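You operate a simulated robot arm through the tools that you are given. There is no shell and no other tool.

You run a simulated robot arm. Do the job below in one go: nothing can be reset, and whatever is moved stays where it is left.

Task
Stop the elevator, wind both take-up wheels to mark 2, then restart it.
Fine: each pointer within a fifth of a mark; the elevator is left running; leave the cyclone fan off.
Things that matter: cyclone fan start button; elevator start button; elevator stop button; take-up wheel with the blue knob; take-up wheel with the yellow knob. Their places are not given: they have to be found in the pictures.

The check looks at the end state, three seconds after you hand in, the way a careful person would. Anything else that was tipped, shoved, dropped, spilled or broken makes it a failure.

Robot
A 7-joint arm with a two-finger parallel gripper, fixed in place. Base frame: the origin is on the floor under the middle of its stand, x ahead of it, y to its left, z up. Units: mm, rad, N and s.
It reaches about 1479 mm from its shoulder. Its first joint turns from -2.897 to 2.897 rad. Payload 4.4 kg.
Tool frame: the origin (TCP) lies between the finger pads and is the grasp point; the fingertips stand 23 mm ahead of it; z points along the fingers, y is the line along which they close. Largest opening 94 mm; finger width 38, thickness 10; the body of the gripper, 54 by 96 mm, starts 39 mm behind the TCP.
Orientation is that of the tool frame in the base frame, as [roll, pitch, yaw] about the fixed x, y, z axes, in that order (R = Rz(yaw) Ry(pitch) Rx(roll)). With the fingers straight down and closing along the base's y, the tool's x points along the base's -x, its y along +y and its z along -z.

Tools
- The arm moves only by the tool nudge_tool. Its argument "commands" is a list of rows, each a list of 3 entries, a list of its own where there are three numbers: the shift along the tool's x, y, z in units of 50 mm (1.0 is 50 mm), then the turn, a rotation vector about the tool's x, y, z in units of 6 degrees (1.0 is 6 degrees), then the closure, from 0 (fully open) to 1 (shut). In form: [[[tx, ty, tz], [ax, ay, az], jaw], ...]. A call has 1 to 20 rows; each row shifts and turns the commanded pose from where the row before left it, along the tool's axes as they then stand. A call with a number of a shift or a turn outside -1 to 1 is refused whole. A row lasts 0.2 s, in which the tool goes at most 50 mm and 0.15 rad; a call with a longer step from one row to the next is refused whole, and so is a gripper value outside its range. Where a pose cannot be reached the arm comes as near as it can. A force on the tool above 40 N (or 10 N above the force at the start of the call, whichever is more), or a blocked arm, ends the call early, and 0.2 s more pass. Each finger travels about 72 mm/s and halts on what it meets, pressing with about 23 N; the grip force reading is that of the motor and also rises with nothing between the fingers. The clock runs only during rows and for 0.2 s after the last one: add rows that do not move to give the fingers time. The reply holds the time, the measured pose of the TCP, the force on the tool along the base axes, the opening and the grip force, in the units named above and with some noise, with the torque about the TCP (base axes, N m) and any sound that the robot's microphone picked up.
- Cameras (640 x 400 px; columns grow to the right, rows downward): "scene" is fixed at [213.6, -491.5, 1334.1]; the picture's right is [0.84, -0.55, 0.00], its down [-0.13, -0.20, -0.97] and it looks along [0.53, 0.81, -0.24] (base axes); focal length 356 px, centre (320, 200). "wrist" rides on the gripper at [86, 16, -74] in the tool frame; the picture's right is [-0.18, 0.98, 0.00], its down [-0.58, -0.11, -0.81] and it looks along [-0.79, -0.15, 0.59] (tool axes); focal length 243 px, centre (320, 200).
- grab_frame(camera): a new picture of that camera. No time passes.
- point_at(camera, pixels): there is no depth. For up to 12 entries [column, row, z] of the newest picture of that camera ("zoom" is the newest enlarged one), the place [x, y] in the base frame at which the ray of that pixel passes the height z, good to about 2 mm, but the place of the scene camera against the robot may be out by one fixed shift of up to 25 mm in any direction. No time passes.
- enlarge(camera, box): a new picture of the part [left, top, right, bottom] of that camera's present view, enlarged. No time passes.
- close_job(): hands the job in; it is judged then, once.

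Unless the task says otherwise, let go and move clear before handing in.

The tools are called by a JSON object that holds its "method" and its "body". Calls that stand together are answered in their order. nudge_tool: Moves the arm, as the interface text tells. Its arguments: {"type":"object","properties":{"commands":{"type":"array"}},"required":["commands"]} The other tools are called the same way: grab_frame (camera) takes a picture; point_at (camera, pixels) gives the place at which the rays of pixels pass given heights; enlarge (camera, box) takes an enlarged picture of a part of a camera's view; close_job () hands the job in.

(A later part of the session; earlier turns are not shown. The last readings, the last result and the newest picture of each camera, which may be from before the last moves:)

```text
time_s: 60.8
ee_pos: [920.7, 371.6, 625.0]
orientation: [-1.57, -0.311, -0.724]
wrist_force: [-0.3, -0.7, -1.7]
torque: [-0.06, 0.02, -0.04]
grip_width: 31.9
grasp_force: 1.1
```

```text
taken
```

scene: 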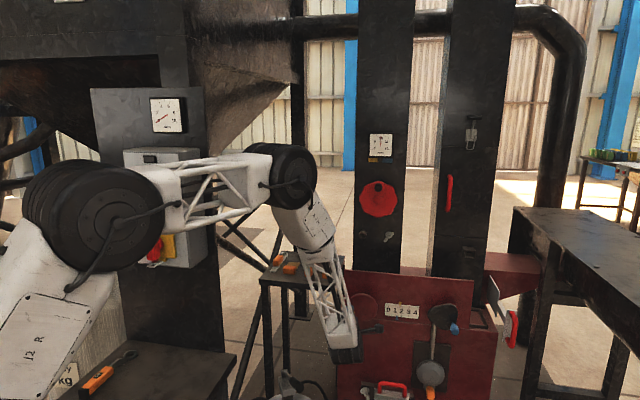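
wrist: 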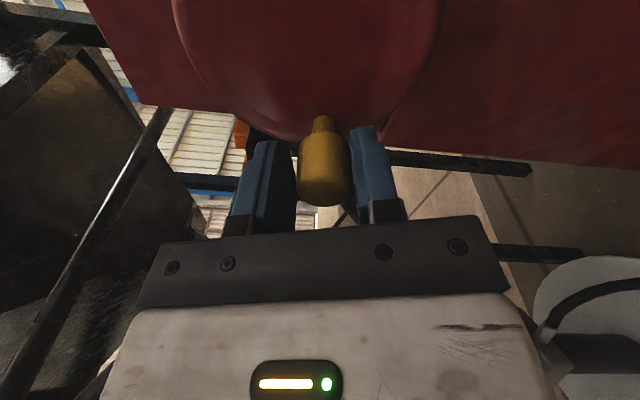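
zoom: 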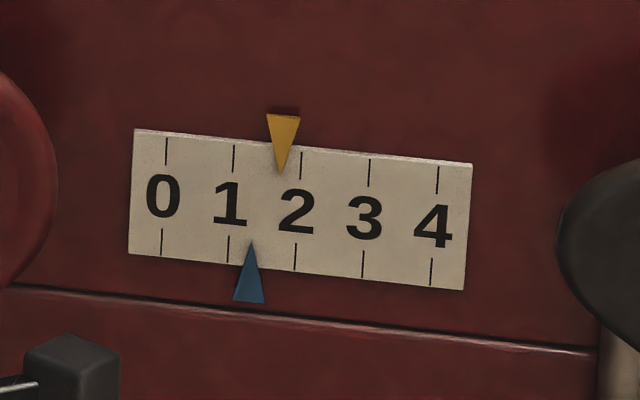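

The tip is at 282 (≈1.71), everything free-moving. I'll go another 42° clockwise.

{"method": "nudge_tool", "body": {"commands": [[[-0.0027, -0.084, 0], [0, 0, 1], 0.67], [[-0.0027, -0.084, 0], [0, 0, 1], 0.67], [[-0.0027, -0.084, 0], [0, 0, 1], 0.67], [[-0.0027, -0.084, 0], [0, 0, 1], 0.67], [[-0.0027, -0.084, 0], [0, 0, 1], 0.67], [[-0.0027, -0.084, 0], [0, 0, 1], 0.67], [[-0.0027, -0.084, 0], [0, 0, 1], 0.67], [[0, 0, 0], [0, 0, 0], 0.67]]}}

{"method": "enlarge", "body": {"camera": "scene", "box": [380, 290, 428, 330]}}

{"method": "grab_frame", "body": {"camera": "wrist"}}

{"method": "grab_frame", "body": {"camera": "scene"}}

```text
time_s: 62.6
ee_pos: [920.0, 372.9, 654.4]
orientation: [-1.575, 0.421, -0.729]
wrist_force: [-1.0, -0.5, -1.5]
torque: [0.02, 0.05, -0.01]
grip_width: 31.7
grasp_force: 1.0
```

```text
10.00 times, centred on (404, 310) of scene
```

zoom: 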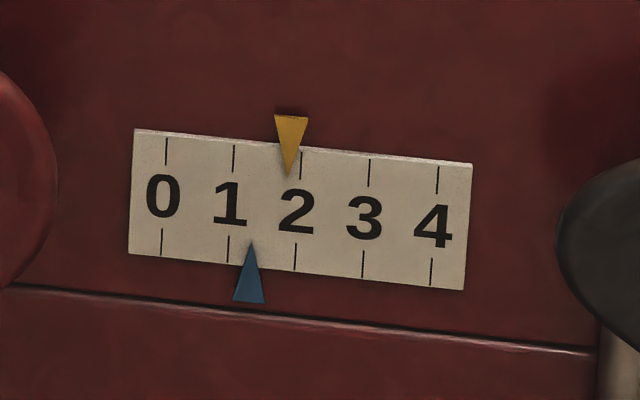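

```text
taken
```

wrist: 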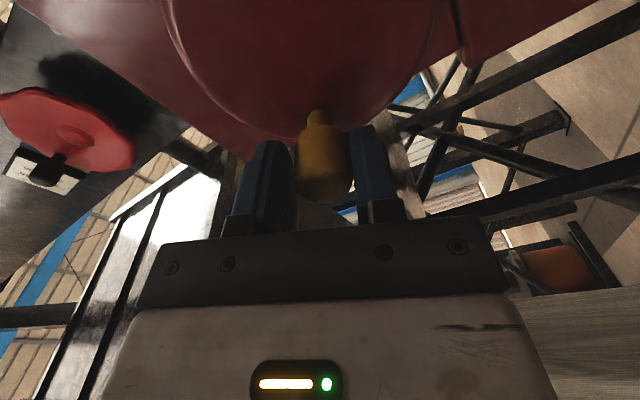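

```text
taken
```

scene: 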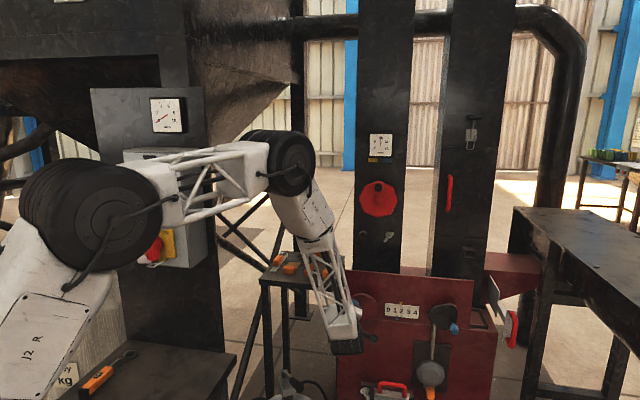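

The tip is at 290 with tick 2 at about 301 (≈1.84). Next is another 48° clockwise, watching for the wrist limit.

{"method": "nudge_tool", "body": {"commands": [[[-0.0027, -0.084, 0], [0, 0, 1], 0.67], [[-0.0027, -0.084, 0], [0, 0, 1], 0.67], [[-0.0027, -0.084, 0], [0, 0, 1], 0.67], [[-0.0027, -0.084, 0], [0, 0, 1], 0.67], [[-0.0027, -0.084, 0], [0, 0, 1], 0.67], [[-0.0027, -0.084, 0], [0, 0, 1], 0.67], [[0, 0, 0], [0, 0, 0], 0.67]]}}

{"method": "enlarge", "body": {"camera": "scene", "box": [380, 290, 428, 330]}}

{"method": "grab_frame", "body": {"camera": "scene"}}

{"method": "grab_frame", "body": {"camera": "wrist"}}

```text
time_s: 64.2
ee_pos: [931.0, 361.3, 673.7]
orientation: [-1.577, 1.051, -0.728]
wrist_force: [-0.6, -1.0, -1.1]
torque: [-0.01, 0.02, -0.01]
grip_width: 31.5
grasp_force: 0.4
```

```text
10.00 times, centred on (404, 310) of scene
```

zoom: 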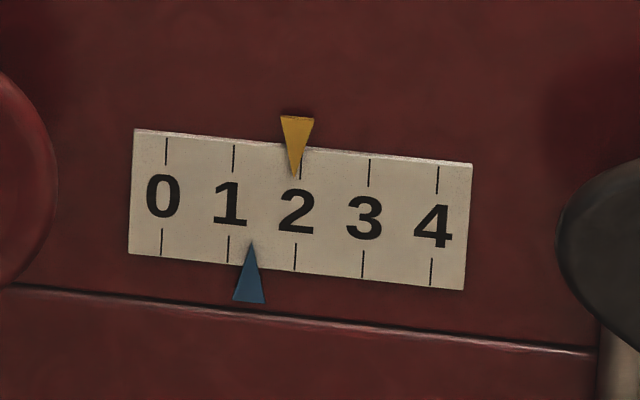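

```text
taken
```

scene: 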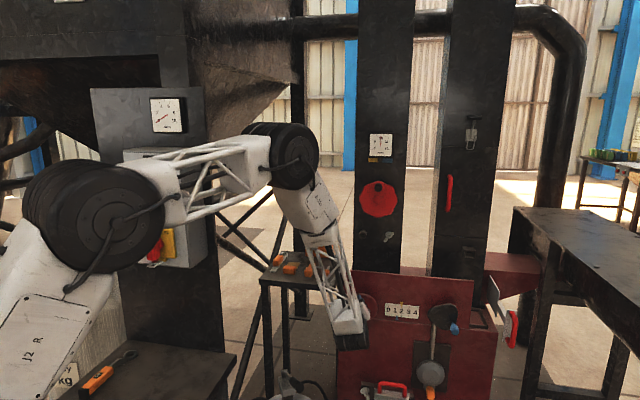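

```text
taken
```

wrist: 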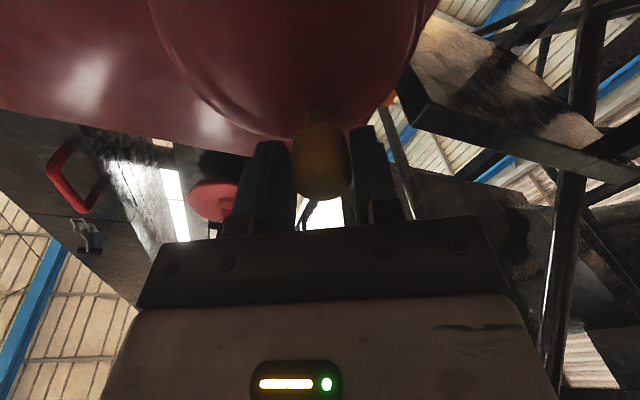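

The tip is now about 295 with tick 2 at about 300 (≈1.93). I'll zoom in for a finer reading before the last few degrees.

{"method": "enlarge", "body": {"camera": "scene", "box": [392, 298, 416, 313]}}

```text
16.00 times, centred on (404, 306) of scene
```

zoom: 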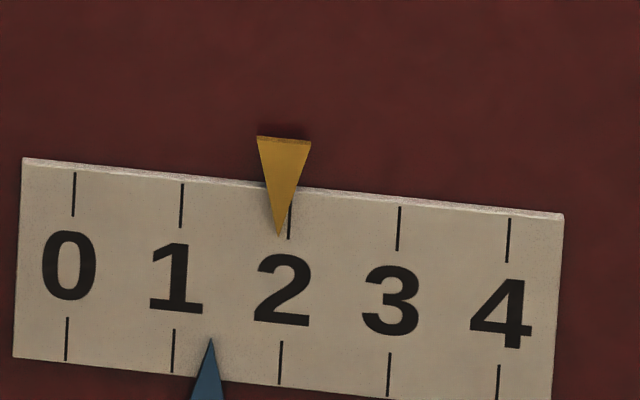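

The fine reading is about 1.92 (tip 280 vs tick 289, spacing 109). I'll add 30° more clockwise.

{"method": "nudge_tool", "body": {"commands": [[[-0.0027, -0.084, 0], [0, 0, 1], 0.67], [[-0.0027, -0.084, 0], [0, 0, 1], 0.67], [[-0.0027, -0.084, 0], [0, 0, 1], 0.67], [[-0.0027, -0.084, 0], [0, 0, 1], 0.67], [[-0.0027, -0.084, 0], [0, 0, 1], 0.67], [[0, 0, 0], [0, 0, 0], 0.67]]}}

{"method": "enlarge", "body": {"camera": "scene", "box": [392, 298, 416, 313]}}

{"method": "grab_frame", "body": {"camera": "scene"}}

```text
time_s: 65.6
ee_pos: [938.3, 358.7, 678.4]
orientation: [-1.576, 1.235, -0.732]
wrist_force: [-0.6, 0.5, -0.1]
torque: [0.0, -0.02, 0.02]
grip_width: 31.1
grasp_force: 0.0
out of reach, approached as far as the arm can: row 2, 3, 4, 5
```

```text
16.00 times, centred on (404, 306) of scene
```

zoom: 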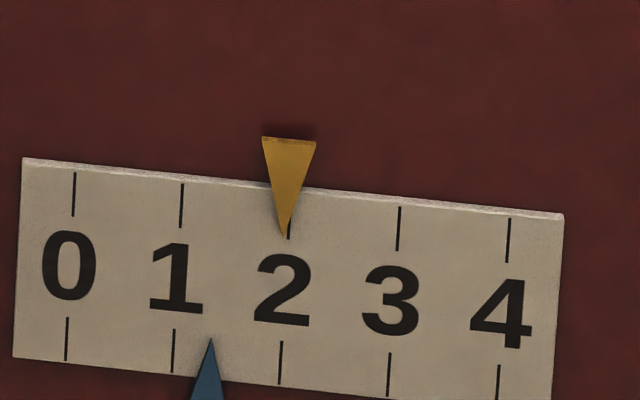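

```text
taken
```

scene: 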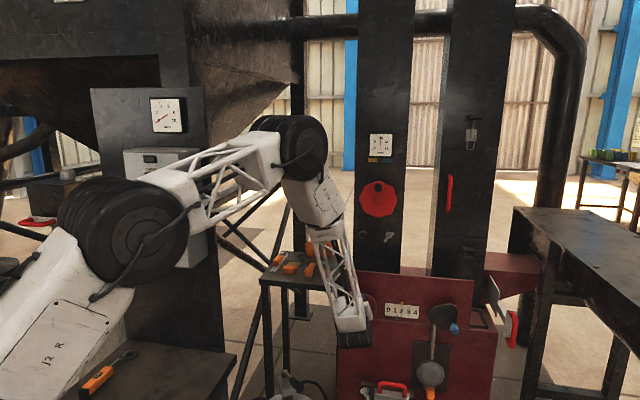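

Wrist limit reached, but the yellow pointer now reads ≈1.96, well within tolerance. I'll open slightly and back straight out from the knob.

{"method": "nudge_tool", "body": {"commands": [[[0, 0, 0], [0, 0, 0], 0.55], [[0, 0, 0], [0, 0, 0], 0.55], [[0, 0, -0.5], [0, 0, 0], 0.55], [[0, 0, -0.9], [0, 0, 0], 0.55], [[0, 0, -0.9], [0, 0, 0], 0.55], [[0, 0, -0.9], [0, 0, 0], 0.55], [[0, 0, -0.9], [0, 0, 0], 0.55], [[0, 0, 0], [0, 0, 0], 0.55]]}}

{"method": "grab_frame", "body": {"camera": "scene"}}

{"method": "enlarge", "body": {"camera": "scene", "box": [392, 298, 416, 313]}}

{"method": "enlarge", "body": {"camera": "scene", "box": [340, 270, 480, 350]}}

```text
time_s: 67.4
ee_pos: [803.9, 204.3, 679.6]
orientation: [-1.578, 1.236, -0.731]
wrist_force: [0.5, -0.1, -0.5]
torque: [-0.01, 0.02, 0.01]
grip_width: 42.3
grasp_force: 0.0
```

```text
taken
```

scene: 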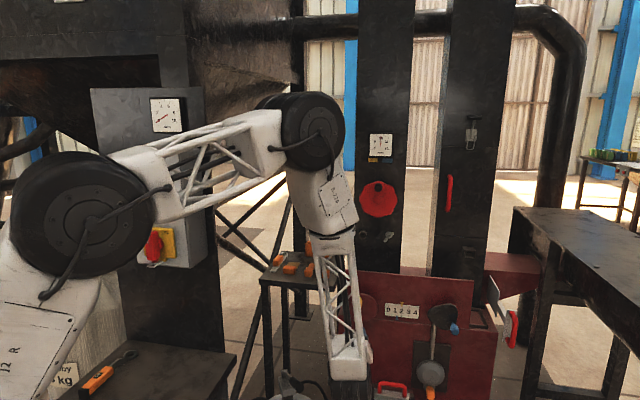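

```text
16.00 times, centred on (404, 306) of scene
```

zoom: 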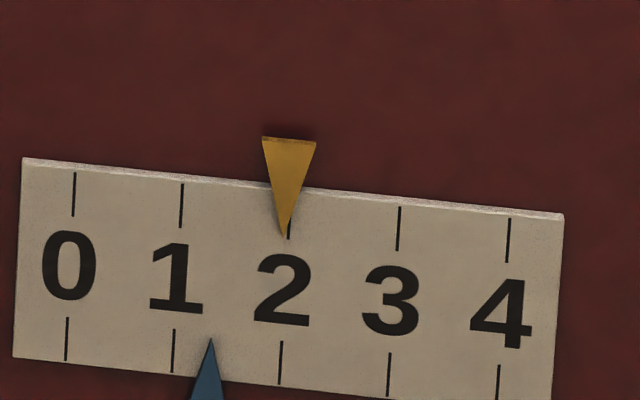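

```text
4.57 times, centred on (410, 310) of scene
```

zoom: 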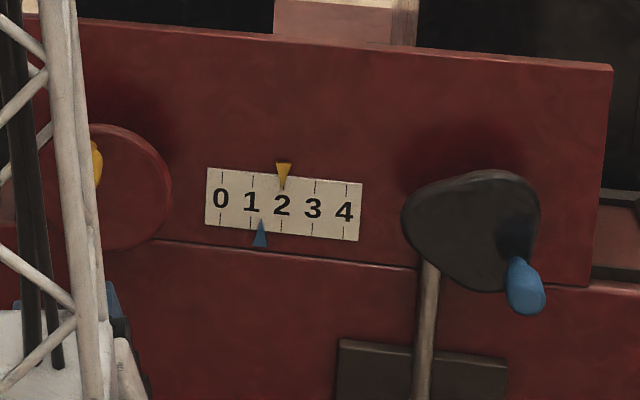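

Yellow stays at ≈1.96 after release; blue reads ≈1.34, needing about +0.66. I'll unwind the wrist by 210° here in free space before approaching the blue knob.

{"method": "nudge_tool", "body": {"commands": [[[0, 0, 0], [0, 0, -1], 0.45], [[0, 0, 0], [0, 0, -1], 0.45], [[0, 0, 0], [0, 0, -1], 0.45], [[0, 0, 0], [0, 0, -1], 0.45], [[0, 0, 0], [0, 0, -1], 0.45], [[0, 0, 0], [0, 0, -1], 0.45], [[0, 0, 0], [0, 0, -1], 0.45], [[0, 0, 0], [0, 0, -1], 0.45], [[0, 0, 0], [0, 0, -1], 0.45], [[0, 0, 0], [0, 0, -1], 0.45], [[0, 0, 0], [0, 0, -1], 0.45], [[0, 0, 0], [0, 0, -1], 0.45], [[0, 0, 0], [0, 0, -1], 0.45], [[0, 0, 0], [0, 0, -1], 0.45], [[0, 0, 0], [0, 0, -1], 0.45], [[0, 0, 0], [0, 0, -1], 0.45], [[0, 0, 0], [0, 0, -1], 0.45], [[0, 0, 0], [0, 0, -1], 0.45], [[0, 0, 0], [0, 0, 0], 0.45]]}}

{"method": "nudge_tool", "body": {"commands": [[[0, 0, 0], [0, 0, -1], 0.45], [[0, 0, 0], [0, 0, -1], 0.45], [[0, 0, 0], [0, 0, -1], 0.45], [[0, 0, 0], [0, 0, -1], 0.45], [[0, 0, 0], [0, 0, -1], 0.45], [[0, 0, 0], [0, 0, -1], 0.45], [[0, 0, 0], [0, 0, -1], 0.45], [[0, 0, 0], [0, 0, -1], 0.45], [[0, 0, 0], [0, 0, -1], 0.45], [[0, 0, 0], [0, 0, -1], 0.45], [[0, 0, 0], [0, 0, -1], 0.45], [[0, 0, 0], [0, 0, -1], 0.45], [[0, 0, 0], [0, 0, -1], 0.45], [[0, 0, 0], [0, 0, -1], 0.45], [[0, 0, 0], [0, 0, -1], 0.45], [[0, 0, 0], [0, 0, -1], 0.45], [[0, 0, 0], [0, 0, -1], 0.45], [[0, 0, 0], [0, 0, 0], 0.45]]}}

{"method": "grab_frame", "body": {"camera": "scene"}}

{"method": "grab_frame", "body": {"camera": "wrist"}}

```text
time_s: 71.4
ee_pos: [802.0, 205.0, 678.9]
orientation: [-1.575, -0.652, -0.725]
wrist_force: [0.7, -0.5, -0.7]
torque: [0.0, 0.0, -0.01]
grip_width: 51.6
grasp_force: 0.1
```

```text
time_s: 75.2
ee_pos: [802.9, 204.5, 679.5]
orientation: [1.575, -0.712, 2.413]
wrist_force: [0.0, 1.0, 0.5]
torque: [-0.02, -0.01, -0.02]
grip_width: 51.8
grasp_force: 0.1
```

```text
taken
```

scene: 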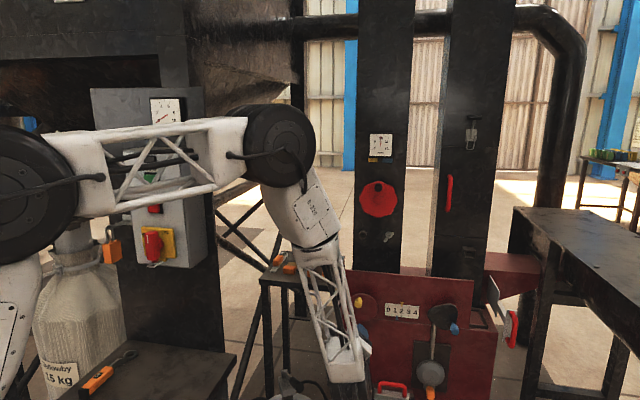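

```text
taken
```

wrist: 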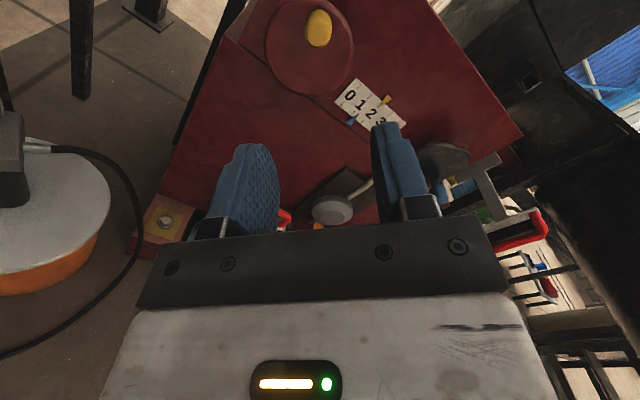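

The wrist is unwound (x_t left-up at 41°) and the yellow knob now sits near the top. I'll slide right and down to a spot in front of the blue knob.

{"method": "nudge_tool", "body": {"commands": [[[-0.857, 0.458, 0], [0, 0, 0], 0.45], [[-0.857, 0.458, 0], [0, 0, 0], 0.45], [[-0.857, 0.458, 0], [0, 0, 0], 0.45], [[-0.857, 0.458, 0], [0, 0, 0], 0.45], [[-0.857, 0.458, 0], [0, 0, 0], 0.45], [[-0.857, 0.458, 0], [0, 0, 0], 0.45], [[-0.857, 0.458, 0], [0, 0, 0], 0.45], [[0, 0, 0.9], [0, 0, 0], 0.45], [[0, 0, 0], [0, 0, 0], 0.45]]}}

{"method": "grab_frame", "body": {"camera": "wrist"}}

{"method": "grab_frame", "body": {"camera": "scene"}}

```text
time_s: 77.2
ee_pos: [1082.4, 18.7, 603.6]
orientation: [1.572, -0.712, 2.415]
wrist_force: [0.0, -0.2, -0.1]
torque: [0.0, 0.01, 0.02]
grip_width: 51.6
grasp_force: 0.0
```

```text
taken
```

wrist: 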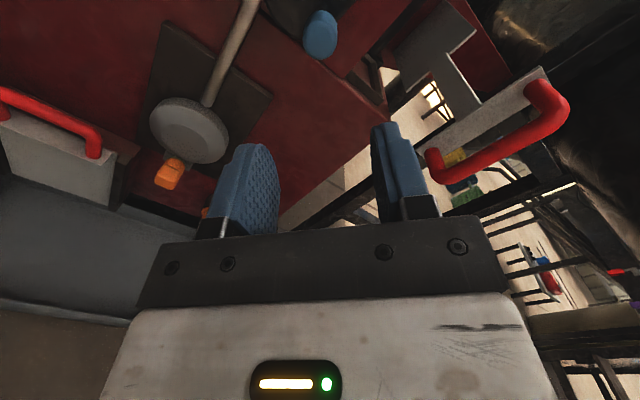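

```text
taken
```

scene: 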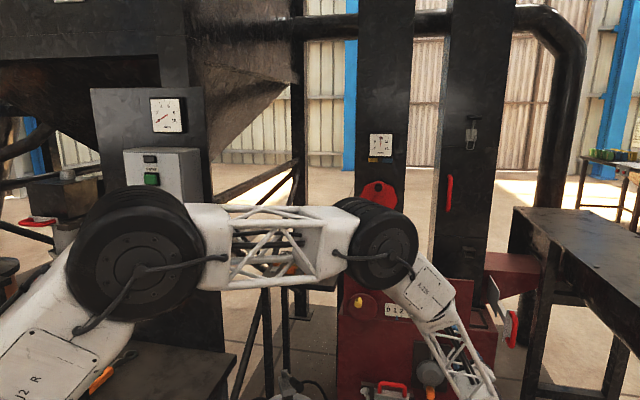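

The blue knob is at (320,33), lined up as predicted; the red gate handle (500,130) is about 100 mm clear to the right. I'll advance 110 mm and check.

{"method": "nudge_tool", "body": {"commands": [[[0, 0, 0.8], [0, 0, 0], 0.45], [[0, 0, 0.8], [0, 0, 0], 0.45], [[0, 0, 0.6], [0, 0, 0], 0.45], [[0, 0, 0], [0, 0, 0], 0.45]]}}

{"method": "grab_frame", "body": {"camera": "wrist"}}

{"method": "enlarge", "body": {"camera": "wrist", "box": [160, 0, 480, 200]}}

{"method": "grab_frame", "body": {"camera": "scene"}}

```text
time_s: 78.2
ee_pos: [1154.7, 100.3, 603.6]
orientation: [1.574, -0.713, 2.415]
wrist_force: [-0.7, -0.7, -0.3]
torque: [-0.01, 0.0, -0.01]
grip_width: 51.6
grasp_force: 0.0
```

```text
taken
```

wrist: 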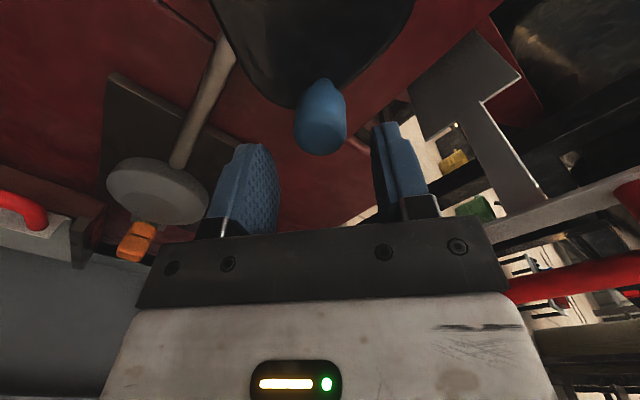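

```text
2.00 times, centred on (320, 100) of wrist
```

zoom: 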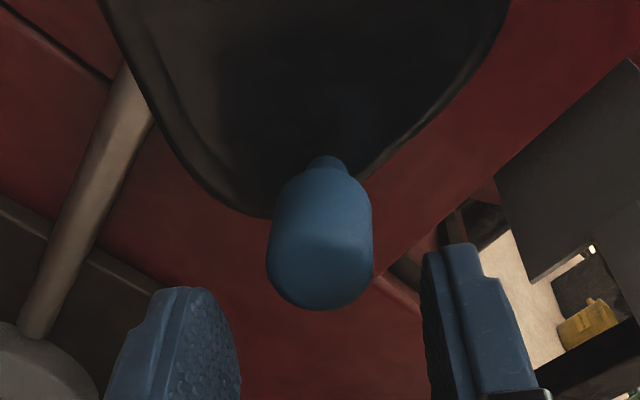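

```text
taken
```

scene: 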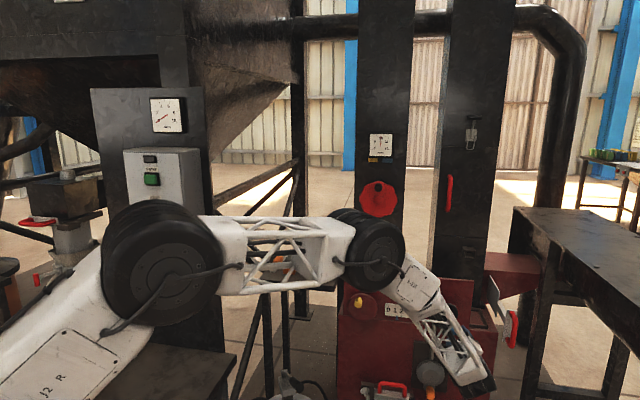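

The knob is centred at (320,118). I'll advance 46 mm and close to the 31 mm cage.

{"method": "nudge_tool", "body": {"commands": [[[0, 0, 0.5], [0, 0, 0], 0.45], [[0, 0, 0.42], [0, 0, 0], 0.45], [[0, 0, 0], [0, 0, 0], 0.67], [[0, 0, 0], [0, 0, 0], 0.67], [[0, 0, 0], [0, 0, 0], 0.67]]}}

{"method": "grab_frame", "body": {"camera": "wrist"}}

{"method": "enlarge", "body": {"camera": "scene", "box": [380, 280, 480, 340]}}

```text
time_s: 78.8
ee_pos: [1182.8, 129.1, 603.3]
orientation: [1.574, -0.716, 2.413]
wrist_force: [-0.8, -7.7, 0.0]
torque: [0.17, -0.02, -0.21]
grip_width: 32.2
grasp_force: 1.5
stopped in row 3: the force on the tool passed its limit at 69 N (the readings are from after the stop); the commanded pose is now the measured one
```

```text
taken
```

wrist: 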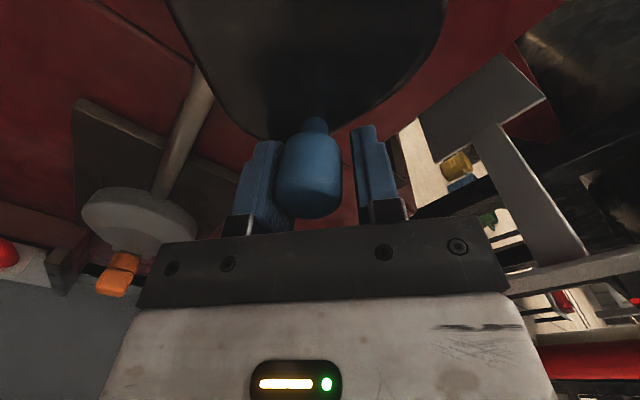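

```text
6.40 times, centred on (430, 310) of scene
```

zoom: 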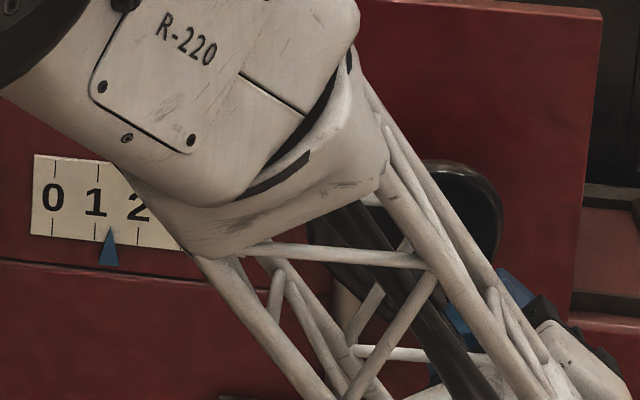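

The closing fingers bumped the knob (brief 69 N), and it's now lying against the left pad with an opening of 32 mm. I'll take up the gap and try an 18° clockwise turn (radius ≈47 mm).

{"method": "nudge_tool", "body": {"commands": [[[0, -0.06, 0], [0, 0, 0], 0.66], [[0.005, -0.098, 0], [0, 0, 1], 0.66], [[0.005, -0.098, 0], [0, 0, 1], 0.66], [[0.005, -0.098, 0], [0, 0, 1], 0.66], [[0, 0, 0], [0, 0, 0], 0.66]]}}

{"method": "grab_frame", "body": {"camera": "wrist"}}

{"method": "enlarge", "body": {"camera": "scene", "box": [380, 290, 428, 330]}}

```text
time_s: 80.0
ee_pos: [1173.0, 140.2, 589.9]
orientation: [1.576, -1.031, 2.41]
wrist_force: [-11.3, -12.1, -1.5]
torque: [0.17, -0.09, -0.33]
grip_width: 31.7
grasp_force: 0.1
```

```text
taken
```

wrist: 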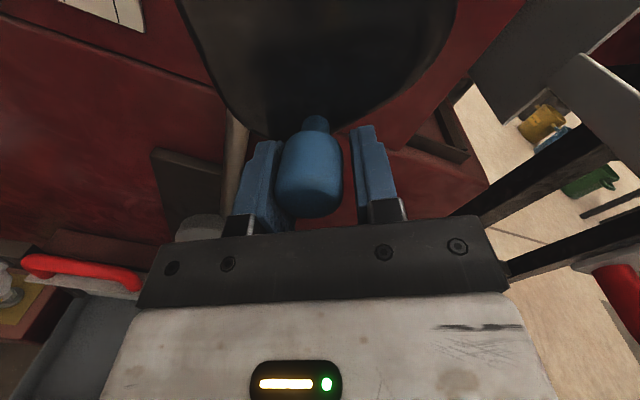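

```text
10.00 times, centred on (404, 310) of scene
```

zoom: 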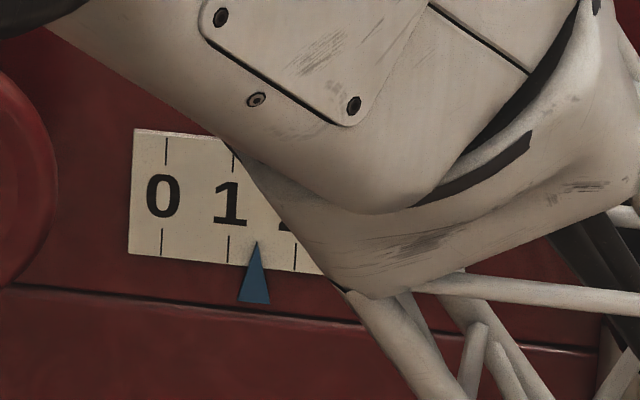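

The blue tip moved from 250 to 257, so clockwise also raises the blue pointer. There's a push of about 16 N; I'll look closely at how the knob sits between the pads.

{"method": "enlarge", "body": {"camera": "wrist", "box": [220, 80, 420, 240]}}

{"method": "grab_frame", "body": {"camera": "scene"}}

```text
2.50 times, centred on (320, 160) of wrist
```

zoom: 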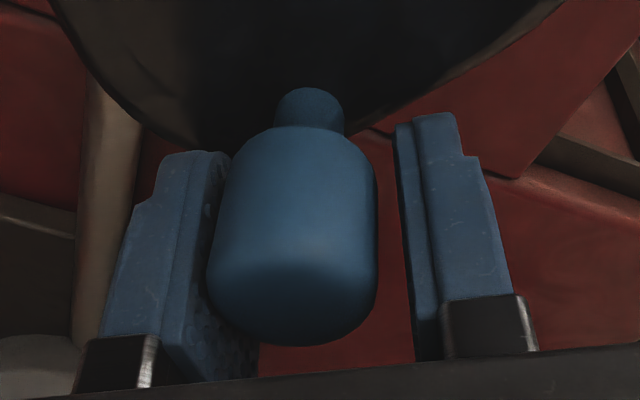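

```text
taken
```

scene: 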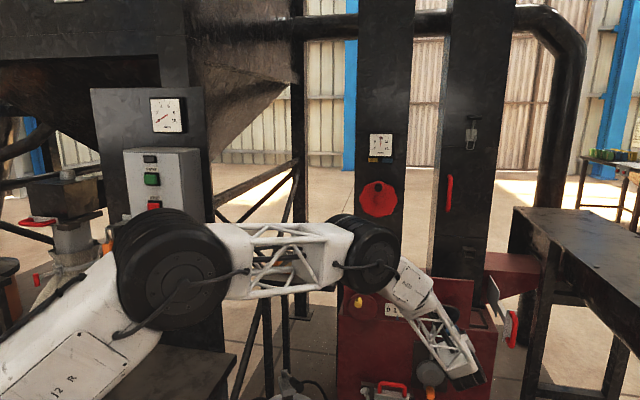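

The fingertips were touching the wheel face (axial push ≈16 N) and the knob sits about 12 mm nearer the hub than my pad centre. I'll back out 11 mm, shift 10 mm towards the hub and turn the tool 12° to re-align with the knob.

{"method": "nudge_tool", "body": {"commands": [[[0, 0, -0.22], [0, 0, 0], 0.64], [[0, 0, 0], [0, 0, 0], 0.64], [[0.2, -0.03, 0], [0, 0, 0], 0.64], [[0, 0, 0], [0, 0, 1], 0.64], [[0, 0, 0], [0, 0, 1], 0.64], [[0, 0, 0], [0, 0, 0], 0.66]]}}

{"method": "grab_frame", "body": {"camera": "wrist"}}

{"method": "enlarge", "body": {"camera": "scene", "box": [380, 290, 428, 330]}}

```text
time_s: 81.4
ee_pos: [1159.9, 135.8, 598.2]
orientation: [1.577, -1.239, 2.408]
wrist_force: [-0.1, -0.3, 0.5]
torque: [-0.03, -0.02, -0.02]
grip_width: 31.9
grasp_force: 0.0
```

```text
taken
```

wrist: 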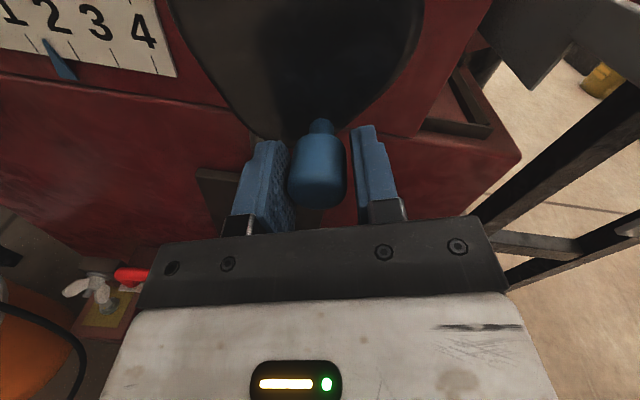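

```text
10.00 times, centred on (404, 310) of scene
```

zoom: 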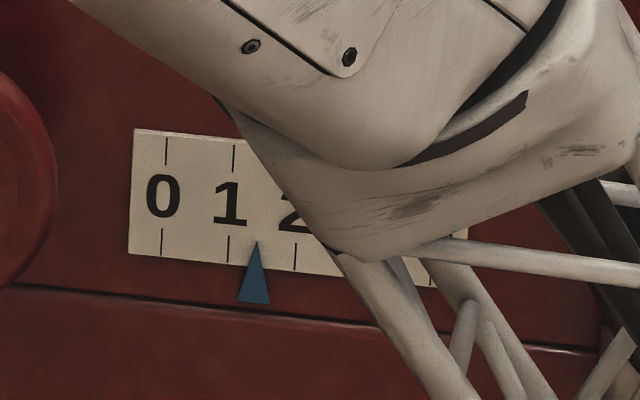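

Now the knob sits centrally between the pads with no force, pointer ≈1.43. I'll continue 30° clockwise with radius 40 mm.

{"method": "nudge_tool", "body": {"commands": [[[0.0065, -0.0836, 0], [0, 0, 1], 0.66], [[0.0065, -0.0836, 0], [0, 0, 1], 0.66], [[0.0065, -0.0836, 0], [0, 0, 1], 0.66], [[0.0065, -0.0836, 0], [0, 0, 1], 0.66], [[0.0065, -0.0836, 0], [0, 0, 1], 0.66], [[0, 0, 0], [0, 0, 0], 0.66]]}}

{"method": "grab_frame", "body": {"camera": "wrist"}}

{"method": "enlarge", "body": {"camera": "scene", "box": [380, 290, 428, 330]}}

```text
time_s: 82.8
ee_pos: [1144.9, 149.3, 597.1]
orientation: [-1.58, -1.38, -0.715]
wrist_force: [1.3, -1.5, -1.8]
torque: [0.0, 0.06, -0.03]
grip_width: 32.8
grasp_force: 1.3
```

```text
taken
```

wrist: 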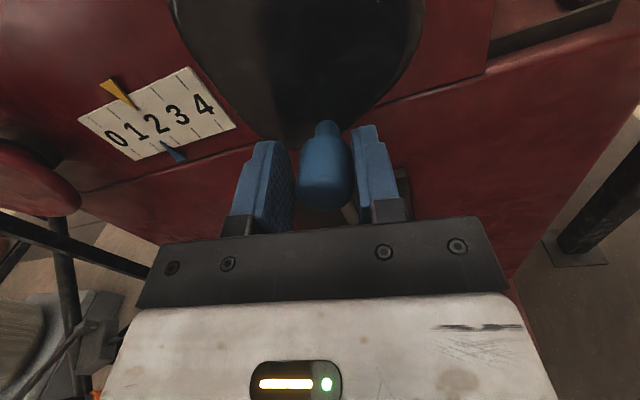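

```text
10.00 times, centred on (404, 310) of scene
```

zoom: 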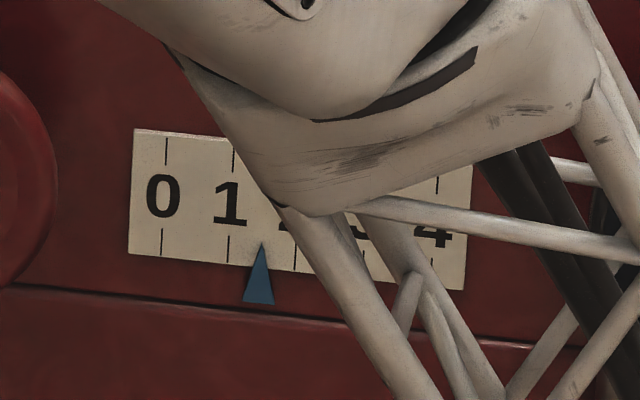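

The blue tip is at 262 (≈1.50), and the wrist view also shows the scale now. I'll continue 48° clockwise.

{"method": "nudge_tool", "body": {"commands": [[[0.0065, -0.0836, 0], [0, 0, 1], 0.66], [[0.0065, -0.0836, 0], [0, 0, 1], 0.66], [[0.0065, -0.0836, 0], [0, 0, 1], 0.66], [[0.0065, -0.0836, 0], [0, 0, 1], 0.66], [[0.0065, -0.0836, 0], [0, 0, 1], 0.66], [[0.0065, -0.0836, 0], [0, 0, 1], 0.66], [[0.0065, -0.0836, 0], [0, 0, 1], 0.66], [[0.0065, -0.0836, 0], [0, 0, 1], 0.66], [[0, 0, 0], [0, 0, 0], 0.66]]}}

{"method": "grab_frame", "body": {"camera": "wrist"}}

{"method": "enlarge", "body": {"camera": "scene", "box": [380, 290, 428, 330]}}

{"method": "grab_frame", "body": {"camera": "scene"}}

```text
time_s: 84.8
ee_pos: [1124.6, 168.1, 617.0]
orientation: [-1.572, -0.542, -0.726]
wrist_force: [1.4, -0.2, -1.9]
torque: [-0.05, 0.0, 0.0]
grip_width: 32.8
grasp_force: 0.8
```

```text
taken
```

wrist: 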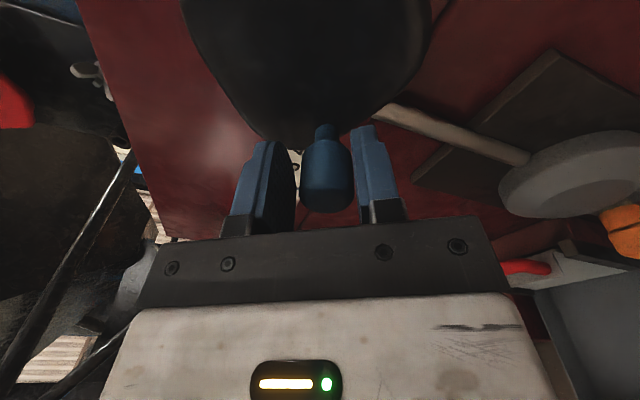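

```text
10.00 times, centred on (404, 310) of scene
```

zoom: 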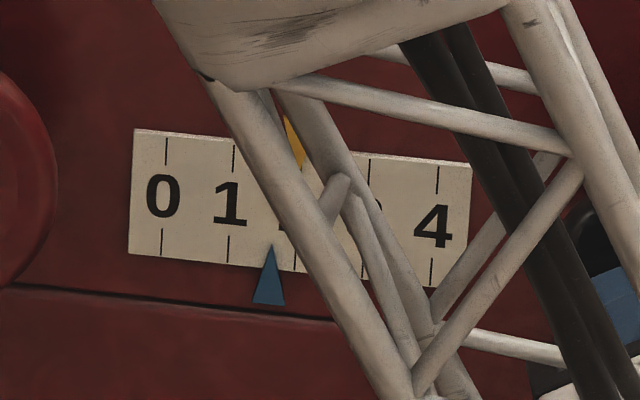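

```text
taken
```

scene: 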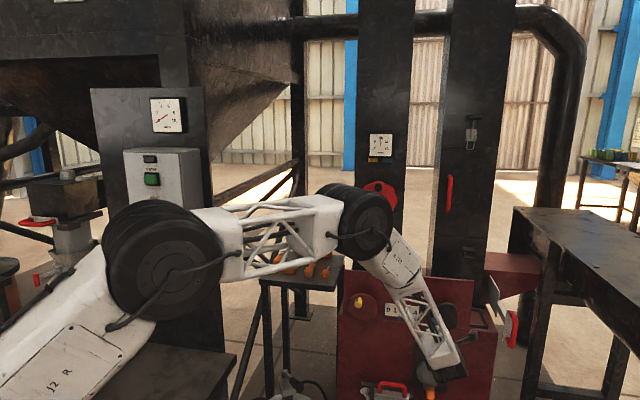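

The blue tip is at 271 (≈1.64). I'll continue 48° clockwise.

{"method": "nudge_tool", "body": {"commands": [[[0.0065, -0.0836, 0], [0, 0, 1], 0.66], [[0.0065, -0.0836, 0], [0, 0, 1], 0.66], [[0.0065, -0.0836, 0], [0, 0, 1], 0.66], [[0.0065, -0.0836, 0], [0, 0, 1], 0.66], [[0.0065, -0.0836, 0], [0, 0, 1], 0.66], [[0.0065, -0.0836, 0], [0, 0, 1], 0.66], [[0.0065, -0.0836, 0], [0, 0, 1], 0.66], [[0.0065, -0.0836, 0], [0, 0, 1], 0.66], [[0, 0, 0], [0, 0, 0], 0.66]]}}

{"method": "grab_frame", "body": {"camera": "wrist"}}

{"method": "enlarge", "body": {"camera": "scene", "box": [380, 290, 428, 330]}}

{"method": "grab_frame", "body": {"camera": "scene"}}

```text
time_s: 86.8
ee_pos: [1123.1, 169.8, 649.1]
orientation: [-1.572, 0.297, -0.728]
wrist_force: [0.4, 1.0, -2.3]
torque: [0.05, -0.01, 0.02]
grip_width: 32.4
grasp_force: 0.3
```

```text
taken
```

wrist: 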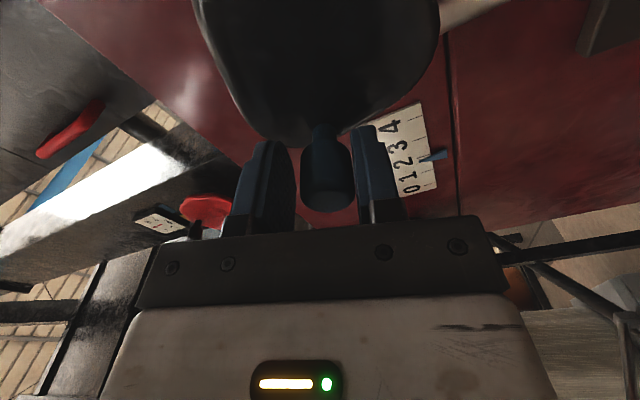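

```text
10.00 times, centred on (404, 310) of scene
```

zoom: 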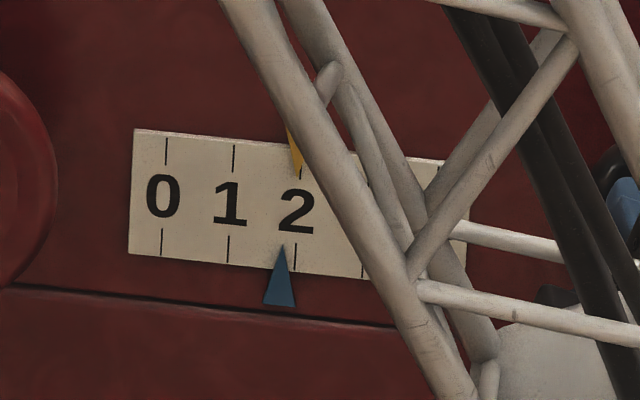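

```text
taken
```

scene: 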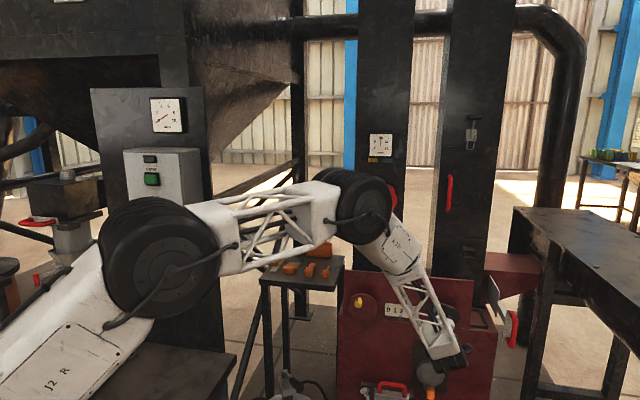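

The blue tip is at 281 against tick 2 at 295 (≈1.79). I'll continue 48° more clockwise.

{"method": "nudge_tool", "body": {"commands": [[[0.0065, -0.0836, 0], [0, 0, 1], 0.66], [[0.0065, -0.0836, 0], [0, 0, 1], 0.66], [[0.0065, -0.0836, 0], [0, 0, 1], 0.66], [[0.0065, -0.0836, 0], [0, 0, 1], 0.66], [[0.0065, -0.0836, 0], [0, 0, 1], 0.66], [[0.0065, -0.0836, 0], [0, 0, 1], 0.66], [[0.0065, -0.0836, 0], [0, 0, 1], 0.66], [[0.0065, -0.0836, 0], [0, 0, 1], 0.66], [[0, 0, 0], [0, 0, 0], 0.66]]}}

{"method": "enlarge", "body": {"camera": "scene", "box": [392, 300, 416, 315]}}

{"method": "grab_frame", "body": {"camera": "wrist"}}

{"method": "grab_frame", "body": {"camera": "scene"}}

```text
time_s: 88.8
ee_pos: [1127.8, 157.9, 667.7]
orientation: [-1.574, 1.017, -0.728]
wrist_force: [-0.1, -0.3, 0.1]
torque: [0.04, -0.02, 0.02]
grip_width: 31.9
grasp_force: 0.0
out of reach, approached as far as the arm can: row 7, 8
```

```text
16.00 times, centred on (404, 308) of scene
```

zoom: 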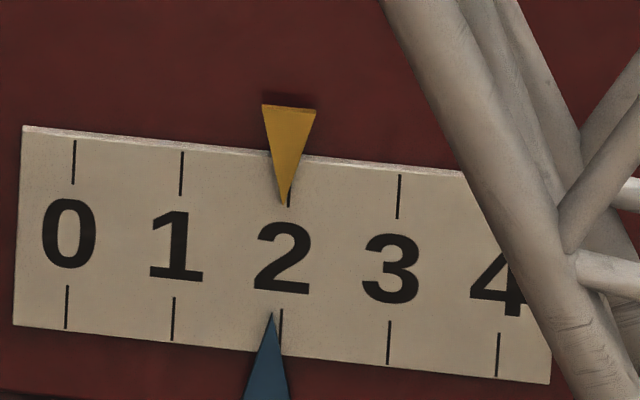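

```text
taken
```

wrist: 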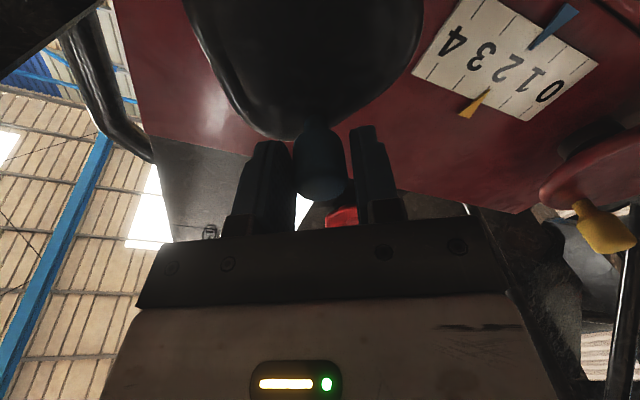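

```text
taken
```

scene: 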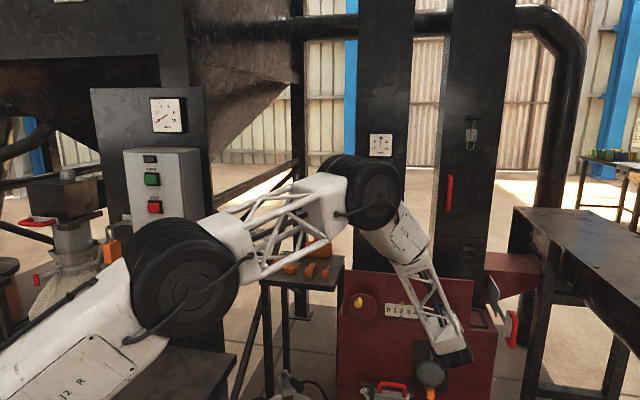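

The blue pointer is at ≈1.92 and the wrist is at its turn limit. I'll nudge the knob about 25° further along its arc by translation only, to bring it closer to 2.

{"method": "nudge_tool", "body": {"commands": [[[0, -0.05, 0], [0, 0, 0], 0.66], [[0.011, -0.116, 0], [0, 0, 0], 0.66], [[0.028, -0.113, 0], [0, 0, 0], 0.66], [[0.044, -0.108, 0], [0, 0, 0], 0.66], [[0, 0, 0], [0, 0, 0], 0.66]]}}

{"method": "enlarge", "body": {"camera": "scene", "box": [392, 300, 416, 315]}}

{"method": "grab_frame", "body": {"camera": "wrist"}}

```text
time_s: 90.0
ee_pos: [1132.9, 145.1, 670.6]
orientation: [-1.574, 1.015, -0.728]
wrist_force: [-1.0, 1.0, -1.4]
torque: [0.01, -0.02, 0.01]
grip_width: 32.6
grasp_force: 0.6
out of reach, approached as far as the arm can: row 3, 4
```

```text
16.00 times, centred on (404, 308) of scene
```

zoom: 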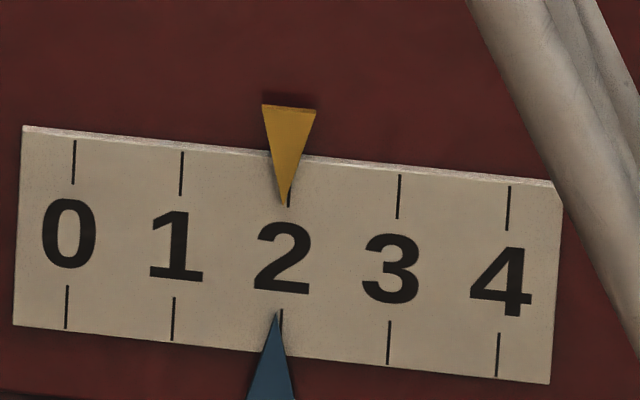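

```text
taken
```

wrist: 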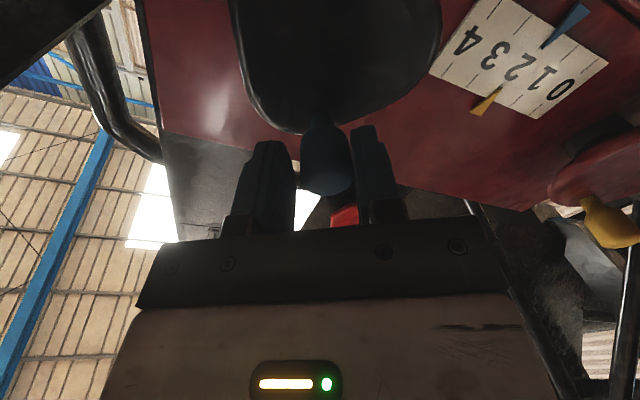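

Blue now reads ≈1.96, same as yellow. I'll open slightly and back straight out.

{"method": "nudge_tool", "body": {"commands": [[[0, 0, 0], [0, 0, 0], 0.52], [[0, 0, 0], [0, 0, 0], 0.52], [[0, 0, -0.5], [0, 0, 0], 0.52], [[0, 0, -0.9], [0, 0, 0], 0.52], [[0, 0, -0.9], [0, 0, 0], 0.52], [[0, 0, -0.9], [0, 0, 0], 0.52], [[0, 0, -0.9], [0, 0, 0], 0.52], [[0, 0, -0.9], [0, 0, 0], 0.52], [[0, 0, 0], [0, 0, 0], 0.52]]}}

{"method": "grab_frame", "body": {"camera": "scene"}}

{"method": "grab_frame", "body": {"camera": "wrist"}}

{"method": "enlarge", "body": {"camera": "scene", "box": [392, 300, 416, 315]}}

```text
time_s: 92.0
ee_pos: [965.9, -42.3, 671.3]
orientation: [-1.574, 1.014, -0.73]
wrist_force: [-0.7, -0.2, 0.0]
torque: [-0.02, 0.0, -0.01]
grip_width: 45.2
grasp_force: 0.1
```

```text
taken
```

scene: 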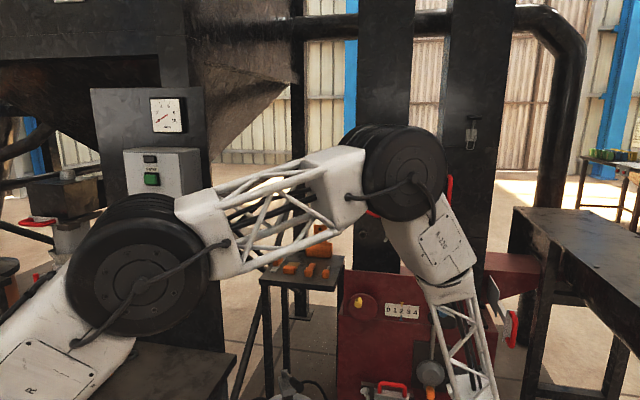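

```text
taken
```

wrist: 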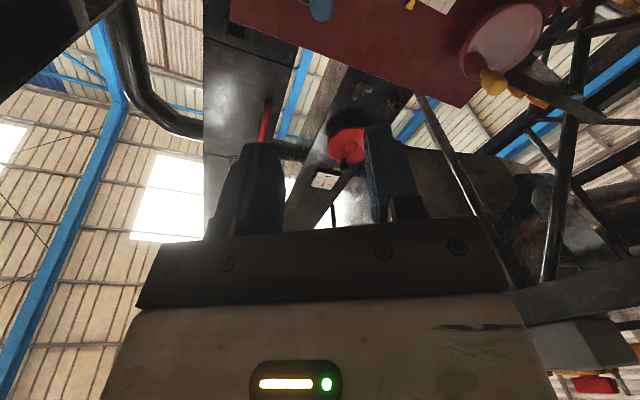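

```text
16.00 times, centred on (404, 308) of scene
```

zoom: 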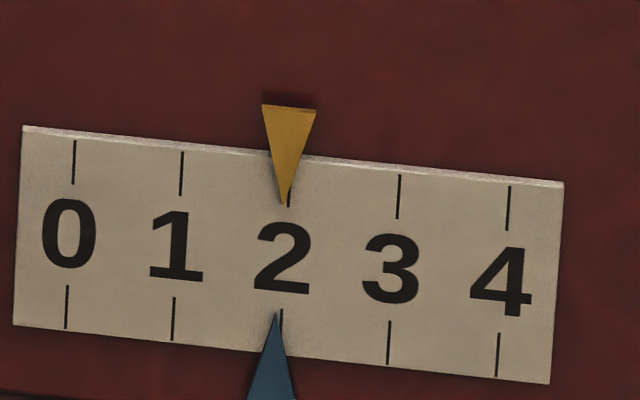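

Both pointers hold at ≈1.96. Now back to the panel for START: first I'll unwind the wrist fully here in free space.

{"method": "nudge_tool", "body": {"commands": [[[0, 0, -0.5], [0, 0, -1], 1], [[0, 0, -0.5], [0, 0, -1], 1], [[0, 0, 0], [0, 0, -1], 1], [[0, 0, 0], [0, 0, -1], 1], [[0, 0, 0], [0, 0, -1], 1], [[0, 0, 0], [0, 0, -1], 1], [[0, 0, 0], [0, 0, -1], 1], [[0, 0, 0], [0, 0, -1], 1], [[0, 0, 0], [0, 0, -1], 1], [[0, 0, 0], [0, 0, -1], 1], [[0, 0, 0], [0, 0, -1], 1], [[0, 0, 0], [0, 0, -1], 1], [[0, 0, 0], [0, 0, -1], 1], [[0, 0, 0], [0, 0, -1], 1], [[0, 0, 0], [0, 0, -1], 1], [[0, 0, 0], [0, 0, -1], 1], [[0, 0, 0], [0, 0, -1], 1], [[0, 0, 0], [0, 0, -1], 1], [[0, 0, 0], [0, 0, -1], 1], [[0, 0, 0], [0, 0, -1], 1]]}}

{"method": "nudge_tool", "body": {"commands": [[[0, 0, 0], [0, 0, -1], 1], [[0, 0, 0], [0, 0, -1], 1], [[0, 0, 0], [0, 0, -1], 1], [[0, 0, 0], [0, 0, -1], 1], [[0, 0, 0], [0, 0, -1], 1], [[0, 0, 0], [0, 0, -1], 1], [[0, 0, 0], [0, 0, -1], 1], [[0, 0, 0], [0, 0, -1], 1], [[0, 0, 0], [0, 0, -1], 1], [[0, 0, 0], [0, 0, -1], 1], [[0, 0, 0], [0, 0, -1], 1], [[0, 0, 0], [0, 0, -1], 1], [[0, 0, 0], [0, 0, -1], 1], [[0, 0, 0], [0, 0, -1], 1], [[0, 0, 0], [0, 0, -1], 1], [[0, 0, 0], [0, 0, -1], 1], [[0, 0, 0], [0, 0, -1], 1], [[0, 0, 0], [0, 0, -1], 1], [[0, 0, 0], [0, 0, -1], 1], [[0, 0, 0], [0, 0, -1], 1]]}}

{"method": "grab_frame", "body": {"camera": "scene"}}

```text
time_s: 96.2
ee_pos: [935.1, -79.6, 671.8]
orientation: [-1.575, -1.082, -0.722]
wrist_force: [-0.5, 0.0, 0.1]
torque: [0.01, 0.01, -0.02]
grip_width: 0.0
grasp_force: 23.1
```

```text
time_s: 100.4
ee_pos: [934.7, -78.9, 670.9]
orientation: [1.572, 0.033, 2.414]
wrist_force: [-0.2, 0.1, 0.4]
torque: [-0.01, -0.01, 0.01]
grip_width: 0.0
grasp_force: 22.7
```

```text
taken
```

scene: 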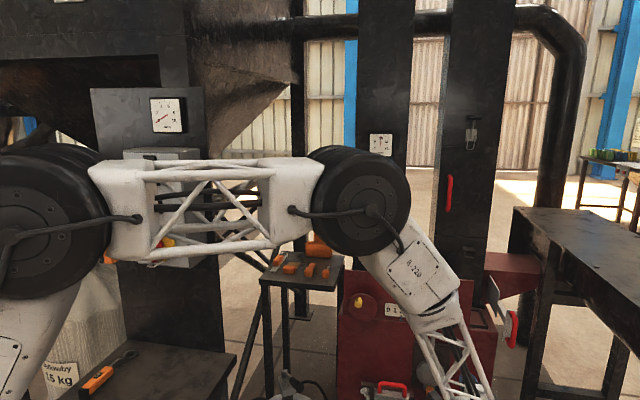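

Continuing: I'll rise about 125 mm and finish unwinding the last 88°.

{"method": "nudge_tool", "body": {"commands": [[[0, 0.85, 0], [0, 0, 0], 1], [[0, 0.85, 0], [0, 0, 0], 1], [[0, 0.85, 0], [0, 0, 0], 1], [[0, 0, 0], [0, 0, -1], 1], [[0, 0, 0], [0, 0, -1], 1], [[0, 0, 0], [0, 0, -1], 1], [[0, 0, 0], [0, 0, -1], 1], [[0, 0, 0], [0, 0, -1], 1], [[0, 0, 0], [0, 0, -1], 1], [[0, 0, 0], [0, 0, -1], 1], [[0, 0, 0], [0, 0, -1], 1], [[0, 0, 0], [0, 0, -1], 1], [[0, 0, 0], [0, 0, -1], 1], [[0, 0, 0], [0, 0, -1], 1], [[0, 0, 0], [0, 0, -1], 1], [[0, 0, 0], [0, 0, -1], 1], [[0, 0, 0], [0, 0, -1], 1], [[0, 0, 0], [0, 0, -0.6], 1], [[0, 0, 0], [0, 0, 0], 1]]}}

{"method": "grab_frame", "body": {"camera": "scene"}}

{"method": "grab_frame", "body": {"camera": "wrist"}}

```text
time_s: 104.4
ee_pos: [930.7, -76.2, 800.0]
orientation: [1.774, 1.562, 2.62]
wrist_force: [-0.1, 0.4, 0.2]
torque: [0.0, -0.01, 0.0]
grip_width: 0.0
grasp_force: 22.7
```

```text
taken
```

scene: 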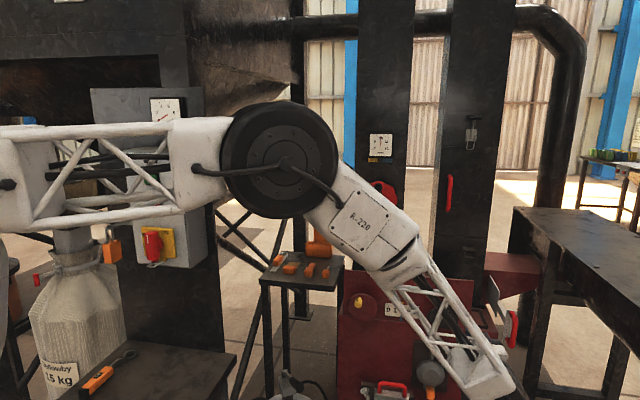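

```text
taken
```

wrist: 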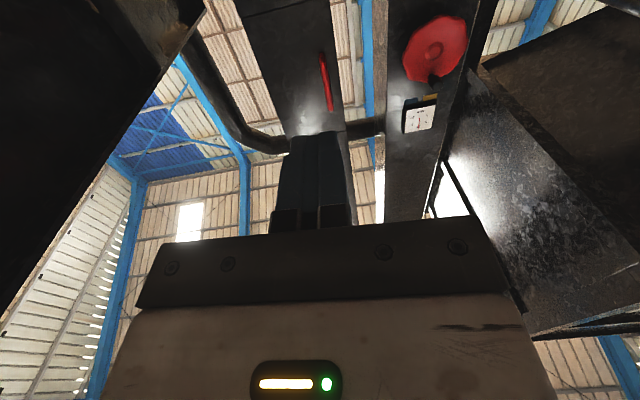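

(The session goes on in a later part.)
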